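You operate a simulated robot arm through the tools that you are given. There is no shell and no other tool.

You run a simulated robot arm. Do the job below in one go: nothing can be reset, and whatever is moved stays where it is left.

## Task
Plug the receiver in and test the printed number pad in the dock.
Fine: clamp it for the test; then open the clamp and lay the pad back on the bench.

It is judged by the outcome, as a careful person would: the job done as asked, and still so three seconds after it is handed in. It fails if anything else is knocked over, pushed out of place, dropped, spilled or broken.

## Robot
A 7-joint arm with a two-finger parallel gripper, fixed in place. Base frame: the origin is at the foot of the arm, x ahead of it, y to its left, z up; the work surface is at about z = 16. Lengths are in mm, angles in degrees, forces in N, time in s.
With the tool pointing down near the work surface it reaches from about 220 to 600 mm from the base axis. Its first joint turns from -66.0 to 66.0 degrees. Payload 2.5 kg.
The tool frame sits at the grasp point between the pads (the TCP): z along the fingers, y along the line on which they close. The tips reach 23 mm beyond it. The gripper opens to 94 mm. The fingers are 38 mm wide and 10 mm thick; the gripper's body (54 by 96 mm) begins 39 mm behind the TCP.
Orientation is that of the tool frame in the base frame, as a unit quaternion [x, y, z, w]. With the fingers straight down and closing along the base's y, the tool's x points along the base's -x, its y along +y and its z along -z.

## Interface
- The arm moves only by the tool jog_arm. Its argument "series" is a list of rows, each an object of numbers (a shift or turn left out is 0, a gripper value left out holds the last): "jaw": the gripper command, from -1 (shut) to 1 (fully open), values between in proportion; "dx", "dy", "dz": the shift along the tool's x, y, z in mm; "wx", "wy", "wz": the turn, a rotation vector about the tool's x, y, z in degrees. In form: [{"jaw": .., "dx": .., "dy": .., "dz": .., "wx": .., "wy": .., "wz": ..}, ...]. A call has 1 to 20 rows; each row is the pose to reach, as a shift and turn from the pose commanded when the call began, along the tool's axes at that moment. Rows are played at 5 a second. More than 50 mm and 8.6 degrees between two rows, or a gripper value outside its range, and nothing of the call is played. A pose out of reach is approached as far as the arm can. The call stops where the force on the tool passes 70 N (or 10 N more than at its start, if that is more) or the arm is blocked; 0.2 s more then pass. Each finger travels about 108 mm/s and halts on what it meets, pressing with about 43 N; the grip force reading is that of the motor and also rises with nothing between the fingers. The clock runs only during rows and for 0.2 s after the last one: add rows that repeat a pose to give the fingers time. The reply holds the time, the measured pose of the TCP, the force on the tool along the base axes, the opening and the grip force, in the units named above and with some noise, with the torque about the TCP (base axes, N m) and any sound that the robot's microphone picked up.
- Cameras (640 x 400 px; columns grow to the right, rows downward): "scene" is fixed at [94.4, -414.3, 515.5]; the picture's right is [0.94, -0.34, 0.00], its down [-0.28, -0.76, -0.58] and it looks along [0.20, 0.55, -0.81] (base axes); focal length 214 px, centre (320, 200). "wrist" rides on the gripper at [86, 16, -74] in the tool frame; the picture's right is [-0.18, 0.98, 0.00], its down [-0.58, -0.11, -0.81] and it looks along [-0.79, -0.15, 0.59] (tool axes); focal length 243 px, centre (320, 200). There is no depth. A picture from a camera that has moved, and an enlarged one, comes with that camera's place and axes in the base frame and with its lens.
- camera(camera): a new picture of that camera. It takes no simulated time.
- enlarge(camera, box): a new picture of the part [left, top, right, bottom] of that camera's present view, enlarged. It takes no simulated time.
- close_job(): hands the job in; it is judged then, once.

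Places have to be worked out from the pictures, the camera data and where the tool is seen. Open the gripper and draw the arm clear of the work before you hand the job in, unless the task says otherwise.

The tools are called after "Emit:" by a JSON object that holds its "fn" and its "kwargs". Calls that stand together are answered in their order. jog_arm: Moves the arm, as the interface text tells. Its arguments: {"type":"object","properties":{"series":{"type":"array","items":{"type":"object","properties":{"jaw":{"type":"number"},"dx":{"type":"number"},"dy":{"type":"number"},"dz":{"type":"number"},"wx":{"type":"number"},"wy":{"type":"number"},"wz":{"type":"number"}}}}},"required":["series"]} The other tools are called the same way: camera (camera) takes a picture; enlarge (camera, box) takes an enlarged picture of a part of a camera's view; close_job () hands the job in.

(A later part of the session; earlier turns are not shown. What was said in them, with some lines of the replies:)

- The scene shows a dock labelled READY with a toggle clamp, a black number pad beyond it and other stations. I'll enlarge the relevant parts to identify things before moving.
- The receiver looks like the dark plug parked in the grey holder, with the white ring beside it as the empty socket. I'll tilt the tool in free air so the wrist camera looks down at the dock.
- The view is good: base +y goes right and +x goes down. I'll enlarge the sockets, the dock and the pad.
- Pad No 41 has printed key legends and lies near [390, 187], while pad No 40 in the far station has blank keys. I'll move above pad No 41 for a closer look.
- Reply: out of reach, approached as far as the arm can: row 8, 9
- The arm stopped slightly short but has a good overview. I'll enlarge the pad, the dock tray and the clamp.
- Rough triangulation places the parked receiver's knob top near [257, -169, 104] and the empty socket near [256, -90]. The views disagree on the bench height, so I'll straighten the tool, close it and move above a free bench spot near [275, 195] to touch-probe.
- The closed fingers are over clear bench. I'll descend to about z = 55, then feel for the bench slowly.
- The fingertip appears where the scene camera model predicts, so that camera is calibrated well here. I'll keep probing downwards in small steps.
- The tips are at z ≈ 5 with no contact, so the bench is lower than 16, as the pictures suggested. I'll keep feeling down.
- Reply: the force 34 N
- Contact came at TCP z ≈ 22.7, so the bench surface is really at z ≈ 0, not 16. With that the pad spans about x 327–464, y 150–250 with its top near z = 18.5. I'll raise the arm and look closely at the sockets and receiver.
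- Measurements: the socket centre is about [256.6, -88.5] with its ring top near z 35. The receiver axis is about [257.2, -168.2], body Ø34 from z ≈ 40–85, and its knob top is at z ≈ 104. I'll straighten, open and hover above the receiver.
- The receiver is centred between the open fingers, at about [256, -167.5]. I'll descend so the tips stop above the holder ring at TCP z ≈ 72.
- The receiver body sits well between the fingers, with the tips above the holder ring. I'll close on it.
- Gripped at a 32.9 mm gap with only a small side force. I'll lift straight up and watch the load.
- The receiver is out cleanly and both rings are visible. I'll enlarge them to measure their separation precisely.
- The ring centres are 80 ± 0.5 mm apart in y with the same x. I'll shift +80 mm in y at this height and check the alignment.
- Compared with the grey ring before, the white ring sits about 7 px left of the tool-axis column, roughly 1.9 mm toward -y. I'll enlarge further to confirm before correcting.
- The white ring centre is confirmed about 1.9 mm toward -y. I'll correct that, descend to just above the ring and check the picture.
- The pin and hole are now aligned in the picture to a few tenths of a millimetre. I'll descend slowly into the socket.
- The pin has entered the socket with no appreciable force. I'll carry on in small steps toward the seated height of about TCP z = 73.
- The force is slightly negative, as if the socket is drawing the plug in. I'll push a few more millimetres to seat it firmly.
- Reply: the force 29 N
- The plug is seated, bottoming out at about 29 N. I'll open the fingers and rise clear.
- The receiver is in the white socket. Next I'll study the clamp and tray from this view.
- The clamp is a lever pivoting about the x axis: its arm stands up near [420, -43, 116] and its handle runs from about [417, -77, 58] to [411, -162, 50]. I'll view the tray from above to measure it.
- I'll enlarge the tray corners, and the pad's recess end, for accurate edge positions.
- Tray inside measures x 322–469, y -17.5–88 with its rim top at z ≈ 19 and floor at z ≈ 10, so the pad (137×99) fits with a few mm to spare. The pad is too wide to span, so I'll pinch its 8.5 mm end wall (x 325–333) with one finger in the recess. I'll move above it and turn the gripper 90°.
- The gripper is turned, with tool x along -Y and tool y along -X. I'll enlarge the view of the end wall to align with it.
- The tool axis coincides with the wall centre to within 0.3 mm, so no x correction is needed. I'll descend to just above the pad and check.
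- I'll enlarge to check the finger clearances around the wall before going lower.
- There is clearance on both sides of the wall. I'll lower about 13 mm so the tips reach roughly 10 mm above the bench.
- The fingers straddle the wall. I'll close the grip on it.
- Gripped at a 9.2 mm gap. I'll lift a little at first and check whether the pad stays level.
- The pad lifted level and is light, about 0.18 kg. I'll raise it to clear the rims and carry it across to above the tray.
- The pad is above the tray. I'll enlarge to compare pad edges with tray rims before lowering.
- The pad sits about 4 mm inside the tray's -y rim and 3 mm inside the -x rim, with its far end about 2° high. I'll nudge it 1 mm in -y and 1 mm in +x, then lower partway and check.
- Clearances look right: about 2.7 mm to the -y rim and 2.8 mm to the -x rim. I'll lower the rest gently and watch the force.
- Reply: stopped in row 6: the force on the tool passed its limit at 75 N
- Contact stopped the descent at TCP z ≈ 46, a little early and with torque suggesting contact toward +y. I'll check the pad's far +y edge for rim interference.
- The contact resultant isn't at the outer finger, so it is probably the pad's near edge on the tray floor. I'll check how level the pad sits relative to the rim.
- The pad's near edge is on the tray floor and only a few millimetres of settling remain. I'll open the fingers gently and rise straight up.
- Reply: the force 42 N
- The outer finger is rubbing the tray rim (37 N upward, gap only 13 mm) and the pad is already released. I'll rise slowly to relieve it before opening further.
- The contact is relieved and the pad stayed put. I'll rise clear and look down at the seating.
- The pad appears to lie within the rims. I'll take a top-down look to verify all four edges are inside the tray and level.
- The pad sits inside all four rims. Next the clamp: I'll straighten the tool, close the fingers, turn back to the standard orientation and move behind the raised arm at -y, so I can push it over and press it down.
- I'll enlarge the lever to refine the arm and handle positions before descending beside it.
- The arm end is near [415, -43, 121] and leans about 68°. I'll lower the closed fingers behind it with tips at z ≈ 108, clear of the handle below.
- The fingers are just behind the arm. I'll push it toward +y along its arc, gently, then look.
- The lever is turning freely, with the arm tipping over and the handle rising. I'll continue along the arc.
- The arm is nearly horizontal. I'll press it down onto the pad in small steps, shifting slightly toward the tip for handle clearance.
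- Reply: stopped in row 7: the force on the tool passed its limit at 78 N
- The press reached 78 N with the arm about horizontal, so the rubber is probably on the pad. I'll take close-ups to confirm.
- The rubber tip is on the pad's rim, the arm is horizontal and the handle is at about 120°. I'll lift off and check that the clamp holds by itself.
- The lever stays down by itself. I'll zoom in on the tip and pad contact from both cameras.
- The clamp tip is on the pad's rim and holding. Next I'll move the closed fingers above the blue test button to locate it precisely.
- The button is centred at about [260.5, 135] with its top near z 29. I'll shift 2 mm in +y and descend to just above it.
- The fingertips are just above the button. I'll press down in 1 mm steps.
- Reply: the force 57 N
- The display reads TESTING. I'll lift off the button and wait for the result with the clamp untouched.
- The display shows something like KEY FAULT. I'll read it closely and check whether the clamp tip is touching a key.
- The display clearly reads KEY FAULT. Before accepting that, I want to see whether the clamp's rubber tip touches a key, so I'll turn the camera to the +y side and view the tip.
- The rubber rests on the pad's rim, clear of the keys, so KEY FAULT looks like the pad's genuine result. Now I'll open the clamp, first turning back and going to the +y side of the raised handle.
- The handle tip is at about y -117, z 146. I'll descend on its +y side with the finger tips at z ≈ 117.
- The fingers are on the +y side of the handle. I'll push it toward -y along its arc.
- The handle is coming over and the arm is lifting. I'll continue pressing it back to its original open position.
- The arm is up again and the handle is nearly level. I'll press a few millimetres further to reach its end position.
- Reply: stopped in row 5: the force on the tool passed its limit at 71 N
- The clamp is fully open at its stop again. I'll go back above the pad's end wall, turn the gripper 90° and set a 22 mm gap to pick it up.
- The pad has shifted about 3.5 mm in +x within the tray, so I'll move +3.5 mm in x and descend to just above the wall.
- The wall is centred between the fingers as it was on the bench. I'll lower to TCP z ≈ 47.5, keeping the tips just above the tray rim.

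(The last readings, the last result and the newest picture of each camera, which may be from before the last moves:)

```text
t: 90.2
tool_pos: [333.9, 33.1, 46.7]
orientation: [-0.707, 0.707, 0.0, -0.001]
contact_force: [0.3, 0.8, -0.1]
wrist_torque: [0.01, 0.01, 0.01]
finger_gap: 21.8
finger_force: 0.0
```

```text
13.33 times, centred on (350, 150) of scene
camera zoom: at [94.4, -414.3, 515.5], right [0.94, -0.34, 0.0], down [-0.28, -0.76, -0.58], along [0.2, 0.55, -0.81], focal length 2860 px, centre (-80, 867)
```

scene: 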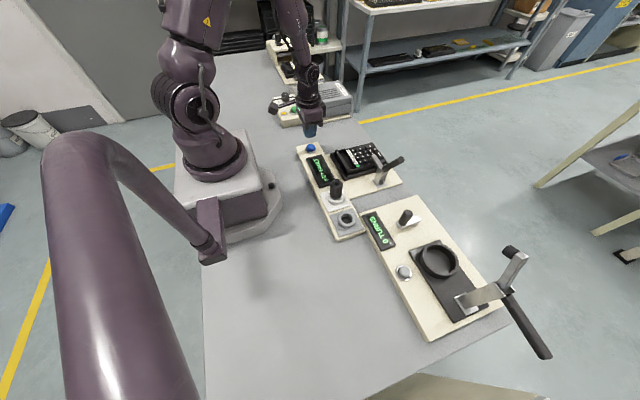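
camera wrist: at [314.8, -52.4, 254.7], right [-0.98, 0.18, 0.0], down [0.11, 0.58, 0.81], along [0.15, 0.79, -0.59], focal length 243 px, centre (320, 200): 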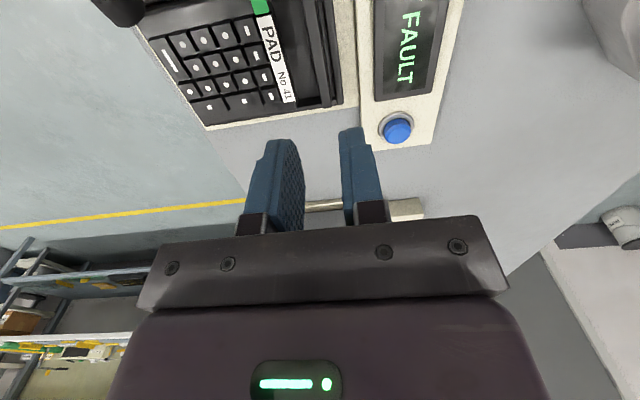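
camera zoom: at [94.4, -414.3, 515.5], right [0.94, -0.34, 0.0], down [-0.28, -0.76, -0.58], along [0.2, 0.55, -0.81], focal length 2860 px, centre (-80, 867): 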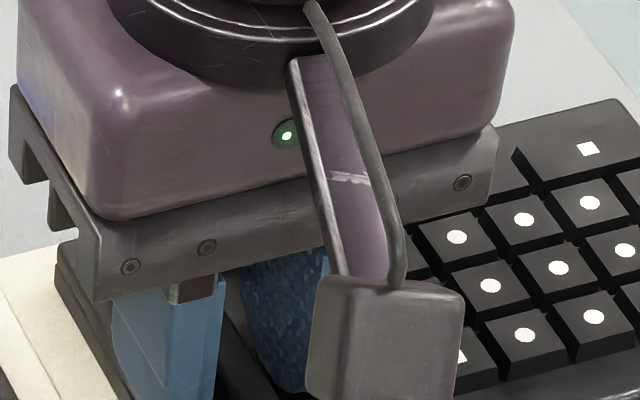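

No contact forces. I'll close on the wall.

Emit:
{"fn": "jog_arm", "kwargs": {"series": [{"jaw": -0.65}, {"jaw": -0.75}, {"jaw": -0.85}, {"jaw": -1}, {"jaw": -1}, {"jaw": -1}]}}

Emit:
{"fn": "enlarge", "kwargs": {"camera": "wrist", "box": [220, 60, 400, 210]}}

```text
t: 91.6
tool_pos: [333.3, 32.6, 47.9]
orientation: [0.708, -0.706, -0.001, 0.002]
contact_force: [-20.3, 1.6, 10.6]
wrist_torque: [-0.09, 0.15, -0.15]
finger_gap: 9.3
finger_force: 43.0
```

```text
2.67 times, centred on (310, 135) of wrist
camera zoom: at [317.0, -52.5, 122.5], right [-0.98, 0.18, 0.01], down [0.11, 0.58, 0.8], along [0.14, 0.79, -0.59], focal length 647 px, centre (347, 373)
```

zoom: 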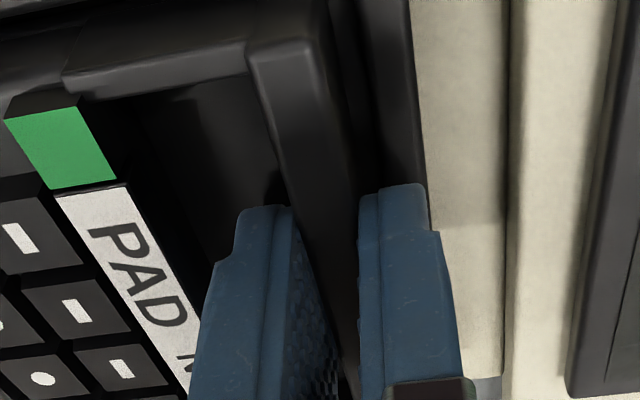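

Gripped at 9.3 mm, with a 20 N side load suggesting the pad is against the +x rim. I'll ease 1.5 mm toward -x, then lift slowly.

Emit:
{"fn": "jog_arm", "kwargs": {"series": [{"dy": 0.7}, {"dy": 1.5}, {"dy": 1.5, "dz": -1}, {"dy": 1.5, "dz": -3}, {"dy": 1.5, "dz": -6}, {"dy": 1.5, "dz": -10}, {"dy": 1.5, "dz": -10}]}}

Emit:
{"fn": "camera", "kwargs": {"camera": "wrist"}}

Emit:
{"fn": "enlarge", "kwargs": {"camera": "scene", "box": [320, 120, 410, 190]}}

```text
t: 93.2
tool_pos: [333.4, 32.7, 57.6]
orientation: [0.707, -0.707, 0.001, -0.001]
contact_force: [0.2, 0.1, -2.3]
wrist_torque: [0.01, 0.05, -0.02]
finger_gap: 9.2
finger_force: 42.8
```

```text
taken
camera wrist: at [317.3, -52.8, 133.5], right [-0.98, 0.18, 0.0], down [0.11, 0.58, 0.81], along [0.15, 0.79, -0.59], focal length 243 px, centre (320, 200)
```

wrist: 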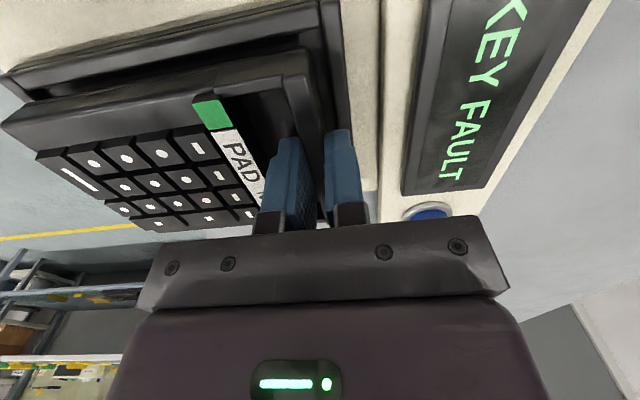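

```text
5.71 times, centred on (365, 155) of scene
camera zoom: at [94.4, -414.3, 515.5], right [0.94, -0.34, 0.0], down [-0.28, -0.76, -0.58], along [0.2, 0.55, -0.81], focal length 1226 px, centre (63, 457)
```

zoom: 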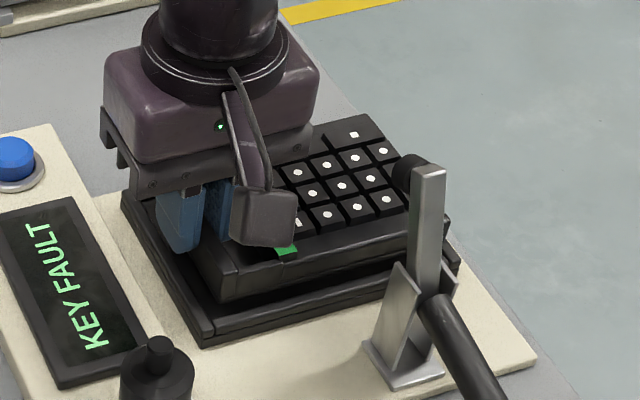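

The pad is lifted and level. I'll raise it further and carry it back over its original place on the bench.

Emit:
{"fn": "jog_arm", "kwargs": {"series": [{"dz": -10}, {"dz": -20}, {"dz": -25}, {"dx": -12, "dz": -25}, {"dx": -30, "dz": -25}, {"dx": -55, "dz": -25}, {"dx": -80, "dy": 1, "dz": -25}, {"dx": -105, "dy": 2, "dz": -25}, {"dx": -130, "dy": 2.4, "dz": -25}, {"dx": -150, "dy": 2.4, "dz": -25}, {"dx": -161, "dy": 2.4, "dz": -25}, {"dx": -166.5, "dy": 2.4, "dz": -25}, {"dx": -166.5, "dy": 2.4, "dz": -25}]}}

Emit:
{"fn": "camera", "kwargs": {"camera": "wrist"}}

Emit:
{"fn": "enlarge", "kwargs": {"camera": "scene", "box": [300, 90, 400, 160]}}

```text
t: 96.0
tool_pos: [330.0, 200.4, 82.9]
orientation: [0.708, -0.706, 0.0, 0.002]
contact_force: [0.5, -0.5, -1.2]
wrist_torque: [-0.01, 0.07, 0.02]
finger_gap: 9.2
finger_force: 42.9
```

```text
taken
camera wrist: at [314.4, 114.5, 158.4], right [-0.98, 0.18, 0.0], down [0.11, 0.58, 0.81], along [0.15, 0.79, -0.59], focal length 243 px, centre (320, 200)
```

wrist: 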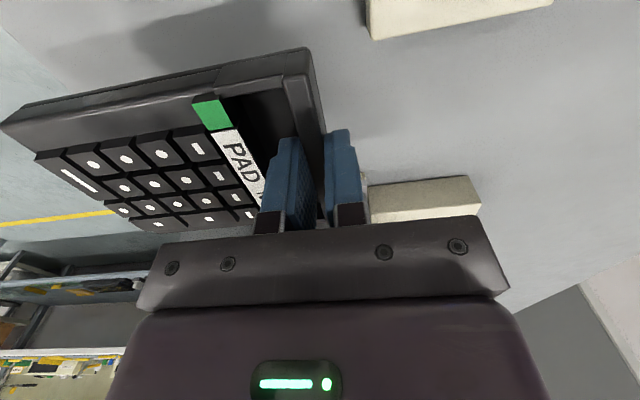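

```text
5.71 times, centred on (350, 125) of scene
camera zoom: at [94.4, -414.2, 515.5], right [0.94, -0.34, 0.0], down [-0.28, -0.76, -0.58], along [0.2, 0.55, -0.81], focal length 1226 px, centre (149, 629)
```

zoom: 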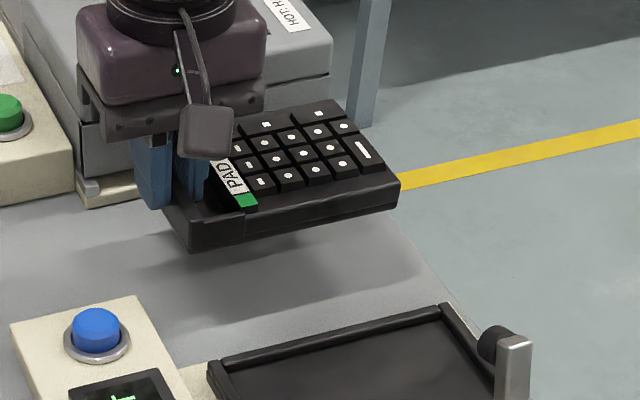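

The pad is over its original spot, its far end about 2° high. I'll lower it, levelling it by 2° on the way.

Emit:
{"fn": "jog_arm", "kwargs": {"series": [{"dz": 12}, {"dz": 24}, {"dz": 32, "wx": -1}, {"dz": 38, "wx": -2}, {"dz": 38, "wx": -2}]}}

Emit:
{"fn": "enlarge", "kwargs": {"camera": "scene", "box": [310, 100, 380, 150]}}

```text
t: 97.2
tool_pos: [329.2, 199.5, 43.2]
orientation: [0.707, -0.707, -0.013, 0.013]
contact_force: [0.8, -0.6, -0.4]
wrist_torque: [0.01, 0.11, -0.01]
finger_gap: 9.3
finger_force: 42.8
```

```text
8.00 times, centred on (345, 125) of scene
camera zoom: at [94.4, -414.3, 515.5], right [0.94, -0.34, 0.0], down [-0.28, -0.76, -0.58], along [0.2, 0.55, -0.81], focal length 1716 px, centre (120, 800)
```

zoom: 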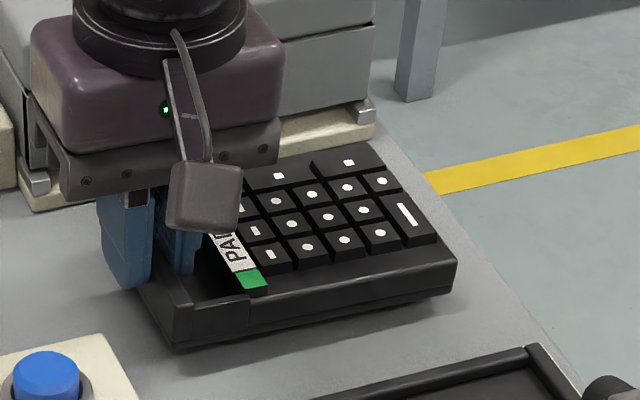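

The pad now looks level, a few millimetres above the bench. I'll lower in 1 mm steps until it touches.

Emit:
{"fn": "jog_arm", "kwargs": {"series": [{"dz": 1.5}, {"dz": 3}, {"dz": 4.5}, {"dz": 5.5}, {"dz": 6.5}, {"dz": 7.2}, {"dz": 7.2}]}}

Emit:
{"fn": "enlarge", "kwargs": {"camera": "scene", "box": [310, 100, 380, 150]}}

```text
t: 98.8
tool_pos: [328.1, 198.9, 38.3]
orientation: [0.707, -0.707, -0.013, 0.014]
contact_force: [0.8, -0.3, -1.3]
wrist_torque: [0.01, 0.05, 0.02]
finger_gap: 9.1
finger_force: 43.0
```

```text
8.00 times, centred on (345, 125) of scene
camera zoom: at [94.4, -414.3, 515.5], right [0.94, -0.34, 0.0], down [-0.28, -0.76, -0.58], along [0.2, 0.55, -0.81], focal length 1716 px, centre (120, 800)
```

zoom: 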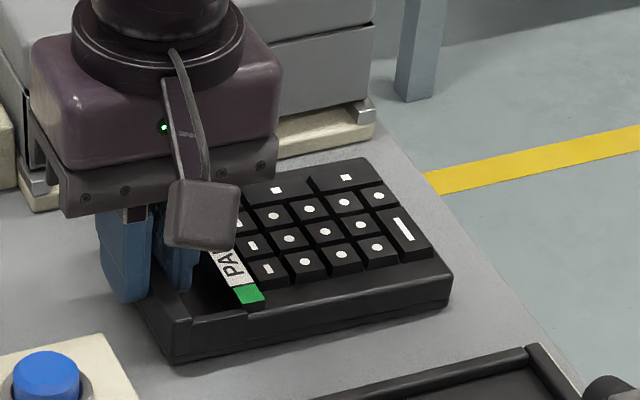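

Emit:
{"fn": "jog_arm", "kwargs": {"series": [{"dz": 0.7}, {"dz": 1.4}, {"dz": 2.1}, {"dz": 2.8}, {"dz": 2.8}]}}

Emit:
{"fn": "enlarge", "kwargs": {"camera": "scene", "box": [310, 100, 380, 150]}}

```text
t: 100.0
tool_pos: [329.0, 199.3, 34.3]
orientation: [0.707, -0.707, -0.011, 0.013]
contact_force: [0.1, 0.0, 2.1]
wrist_torque: [-0.15, -0.3, 0.05]
finger_gap: 9.3
finger_force: 43.5
```

```text
8.00 times, centred on (345, 125) of scene
camera zoom: at [94.4, -414.3, 515.5], right [0.94, -0.34, 0.0], down [-0.28, -0.76, -0.58], along [0.2, 0.55, -0.81], focal length 1716 px, centre (120, 800)
```

zoom: 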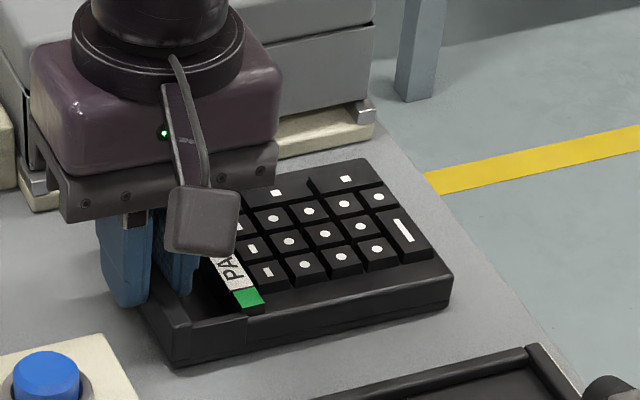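

The far edge has just touched, with about 2 N acting some 140 mm out. I'll lower another millimetre or so to seat the near edge.

Emit:
{"fn": "jog_arm", "kwargs": {"series": [{"dz": 0.5}, {"dz": 1}, {"dz": 1.5, "wx": 0.5}, {"dz": 1.8, "wx": 1}, {"dz": 1.8, "wx": 1}]}}

Emit:
{"fn": "enlarge", "kwargs": {"camera": "scene", "box": [310, 100, 380, 150]}}

```text
t: 101.2
tool_pos: [329.5, 199.4, 32.7]
orientation: [0.707, -0.707, -0.007, 0.008]
contact_force: [-0.6, 0.7, 0.2]
wrist_torque: [-0.01, -0.09, -0.04]
finger_gap: 9.0
finger_force: 42.7
```

```text
8.00 times, centred on (345, 125) of scene
camera zoom: at [94.4, -414.3, 515.5], right [0.94, -0.34, 0.0], down [-0.28, -0.76, -0.58], along [0.2, 0.55, -0.81], focal length 1716 px, centre (120, 800)
```

zoom: 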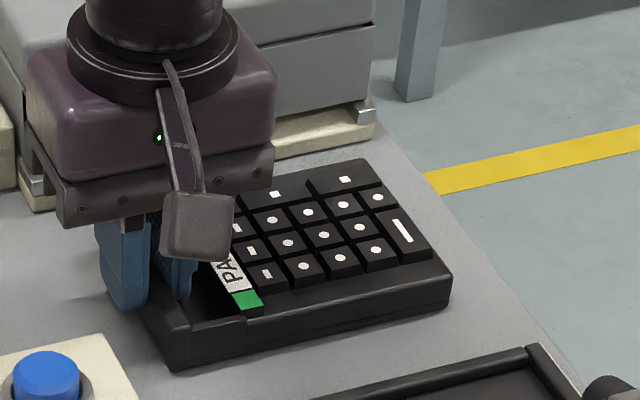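

The pad's near corner is within about 1 mm of its original bench position. I'll lower a last bit, open the fingers and check.

Emit:
{"fn": "jog_arm", "kwargs": {"series": [{"dz": 0.5}, {"dz": 1}, {"dz": 1, "jaw": -0.85}, {"dz": 1, "jaw": -0.75}, {"dz": 1, "jaw": -0.65}, {"dz": 1, "jaw": -0.56}, {"dz": 1, "jaw": -0.56}]}}

Emit:
{"fn": "enlarge", "kwargs": {"camera": "wrist", "box": [220, 60, 400, 210]}}

Emit:
{"fn": "enlarge", "kwargs": {"camera": "scene", "box": [310, 100, 380, 150]}}

```text
t: 102.8
tool_pos: [329.9, 199.7, 31.6]
orientation: [-0.707, 0.708, 0.007, -0.007]
contact_force: [-0.7, -0.4, -0.4]
wrist_torque: [0.0, -0.01, -0.02]
finger_gap: 20.6
finger_force: 0.1
```

```text
2.67 times, centred on (310, 135) of wrist
camera zoom: at [315.1, 113.7, 107.2], right [-0.98, 0.18, 0.02], down [0.12, 0.58, 0.8], along [0.14, 0.79, -0.6], focal length 647 px, centre (347, 373)
```

zoom: 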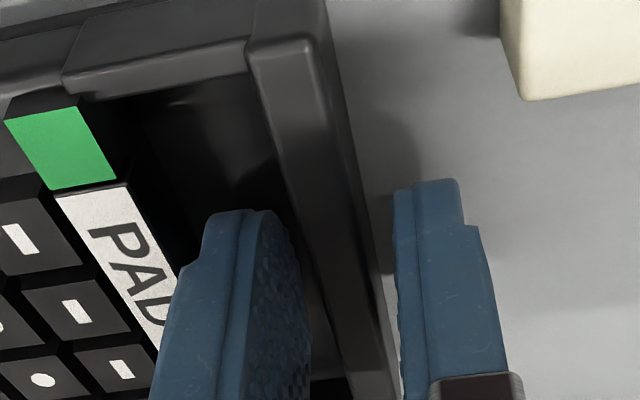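

```text
8.00 times, centred on (345, 125) of scene
camera zoom: at [94.4, -414.3, 515.5], right [0.94, -0.34, 0.0], down [-0.28, -0.76, -0.58], along [0.2, 0.55, -0.81], focal length 1716 px, centre (120, 800)
```

zoom: 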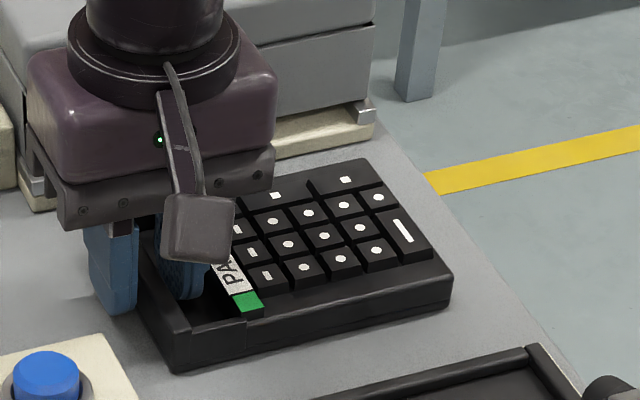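

The pad is free on the bench. I'll rise straight up out of the recess, then open the gripper and draw back.

Emit:
{"fn": "jog_arm", "kwargs": {"series": [{"dz": -8}, {"dz": -20}, {"dz": -45}, {"dz": -85}, {"dz": -130}, {"dz": -170}, {"dz": -170, "wx": 1, "jaw": 1}, {"dz": -170, "wx": 1}]}}

Emit:
{"fn": "camera", "kwargs": {"camera": "scene"}}

Emit:
{"fn": "enlarge", "kwargs": {"camera": "scene", "box": [290, 110, 430, 210]}}

Emit:
{"fn": "camera", "kwargs": {"camera": "wrist"}}

```text
t: 104.6
tool_pos: [333.2, 198.7, 202.2]
orientation: [0.707, -0.707, 0.001, 0.001]
contact_force: [-0.4, -0.8, -0.1]
wrist_torque: [0.0, -0.04, 0.0]
finger_gap: 93.9
finger_force: 0.0
```

```text
taken
```

scene: 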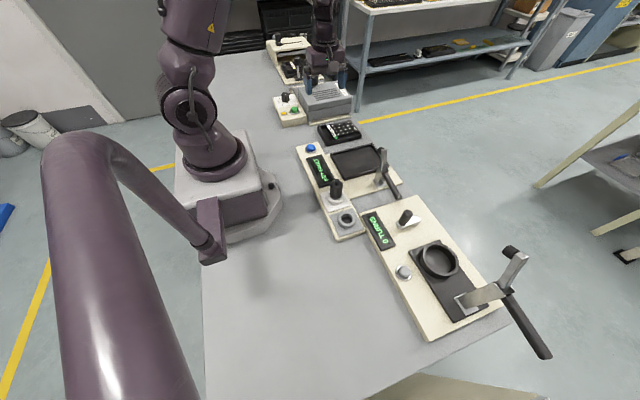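

```text
4.00 times, centred on (360, 160) of scene
camera zoom: at [94.4, -414.3, 515.5], right [0.94, -0.34, 0.0], down [-0.28, -0.76, -0.58], along [0.2, 0.55, -0.81], focal length 858 px, centre (160, 360)
```

zoom: 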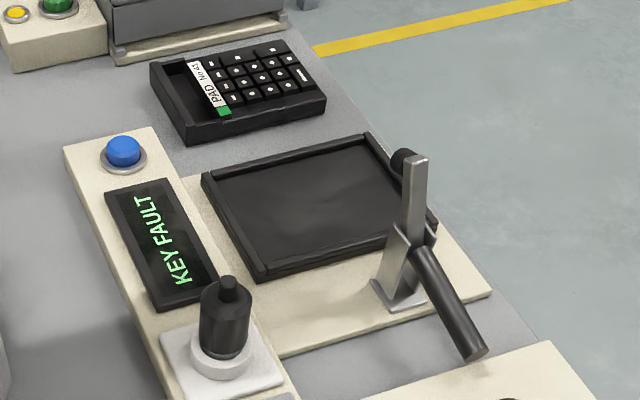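

```text
taken
camera wrist: at [317.0, 113.5, 277.3], right [-0.98, 0.18, 0.0], down [0.11, 0.58, 0.81], along [0.15, 0.79, -0.59], focal length 243 px, centre (320, 200)
```

wrist: 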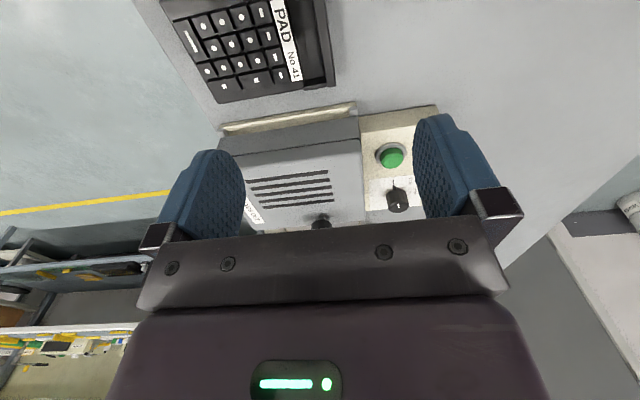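

Everything is in place: the receiver is plugged in, the clamp is open, the pad is back on the bench and nothing else has moved. I'll draw the arm up and back to its starting area.

Emit:
{"fn": "jog_arm", "kwargs": {"series": [{"dz": -40, "jaw": 1}, {"dz": -80}, {"dz": -120}, {"dz": -155}, {"dx": 25, "dy": 1, "dz": -175, "wz": 8.2}, {"dx": 50, "dy": 3, "dz": -185, "wz": 16.4}, {"dx": 75, "dy": 4, "dz": -188, "wz": 24.6}, {"dx": 100, "dy": 6, "dz": -188, "wz": 32.8}, {"dx": 125, "dy": 7, "dz": -188, "wz": 41}, {"dx": 150, "dy": 8, "dz": -188, "wz": 49.2}, {"dx": 175, "dy": 10, "dz": -188, "wz": 57.4}, {"dx": 200, "dy": 11, "dz": -188, "wz": 65.6}, {"dx": 225, "dy": 13, "dz": -188, "wz": 73.8}, {"dx": 252, "dy": 15, "dz": -188, "wz": 82}, {"dx": 280, "dy": 16, "dz": -188, "wz": 90}, {"dx": 280, "dy": 16, "dz": -188, "wz": 90}]}}

Emit:
{"fn": "camera", "kwargs": {"camera": "scene"}}

Emit:
{"fn": "enlarge", "kwargs": {"camera": "scene", "box": [290, 110, 430, 240]}}

```text
t: 108.0
tool_pos: [317.0, -81.4, 389.2]
orientation: [0.001, 1.0, -0.001, -0.001]
contact_force: [-0.1, 0.8, 0.0]
wrist_torque: [0.01, 0.0, 0.0]
finger_gap: 94.1
finger_force: 0.0
```

```text
taken
```

scene: 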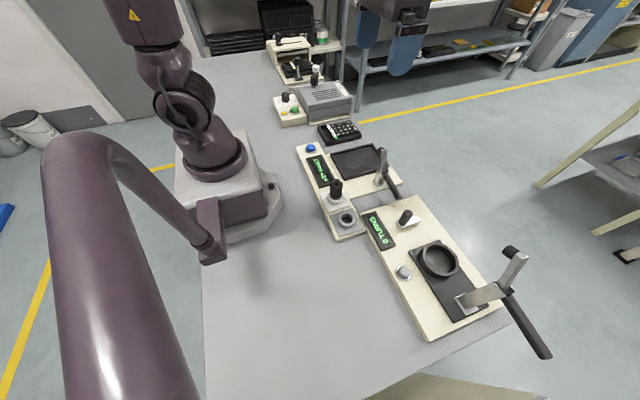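

```text
3.08 times, centred on (360, 175) of scene
camera zoom: at [94.4, -414.3, 515.5], right [0.94, -0.34, 0.0], down [-0.28, -0.76, -0.58], along [0.2, 0.55, -0.81], focal length 660 px, centre (197, 277)
```

zoom: 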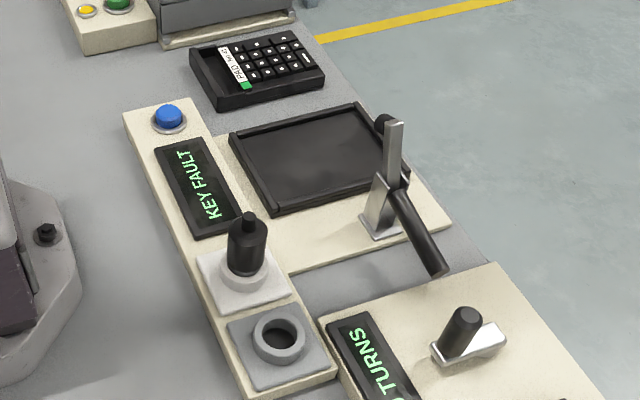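

The arm is clear with the gripper open. The receiver is in its socket, the clamp is open and pad No 41 is back on the bench; its clamped test ended with KEY FAULT. I'm handing in.

Emit:
{"fn": "close_job", "kwargs": {}}

```text
The job is handed in.
```

I plugged the receiver in and tested printed pad No 41 in the dock; **the test result was KEY FAULT, so the pad did not pass.**

- **Receiver:** I moved it from the grey holder to the white socket, pushed it fully home and left it plugged in.
- **Test:** I set the pad in the tray, closed the clamp and pressed the blue button. The display went from TESTING to KEY FAULT. The clamp's rubber tip was on the pad's rim, clear of the keys, so the clamp was not pressing a key. I ran the test once and did not repeat it.
- **Afterwards:** I opened the clamp to its stop and laid the pad back where it had been on the bench. The dock still shows KEY FAULT. The arm is drawn clear with the gripper open, and nothing else looks moved.
- **Contact with the dock:** A finger pressed on the tray rim at about 37 N while I released the pad. Lowering the pad into the tray also hit the 70 N force stop once. I saw no damage from either.
- **Bench height:** The bench is at about z = 0, not 16 as the brief says; I found this by touching it.
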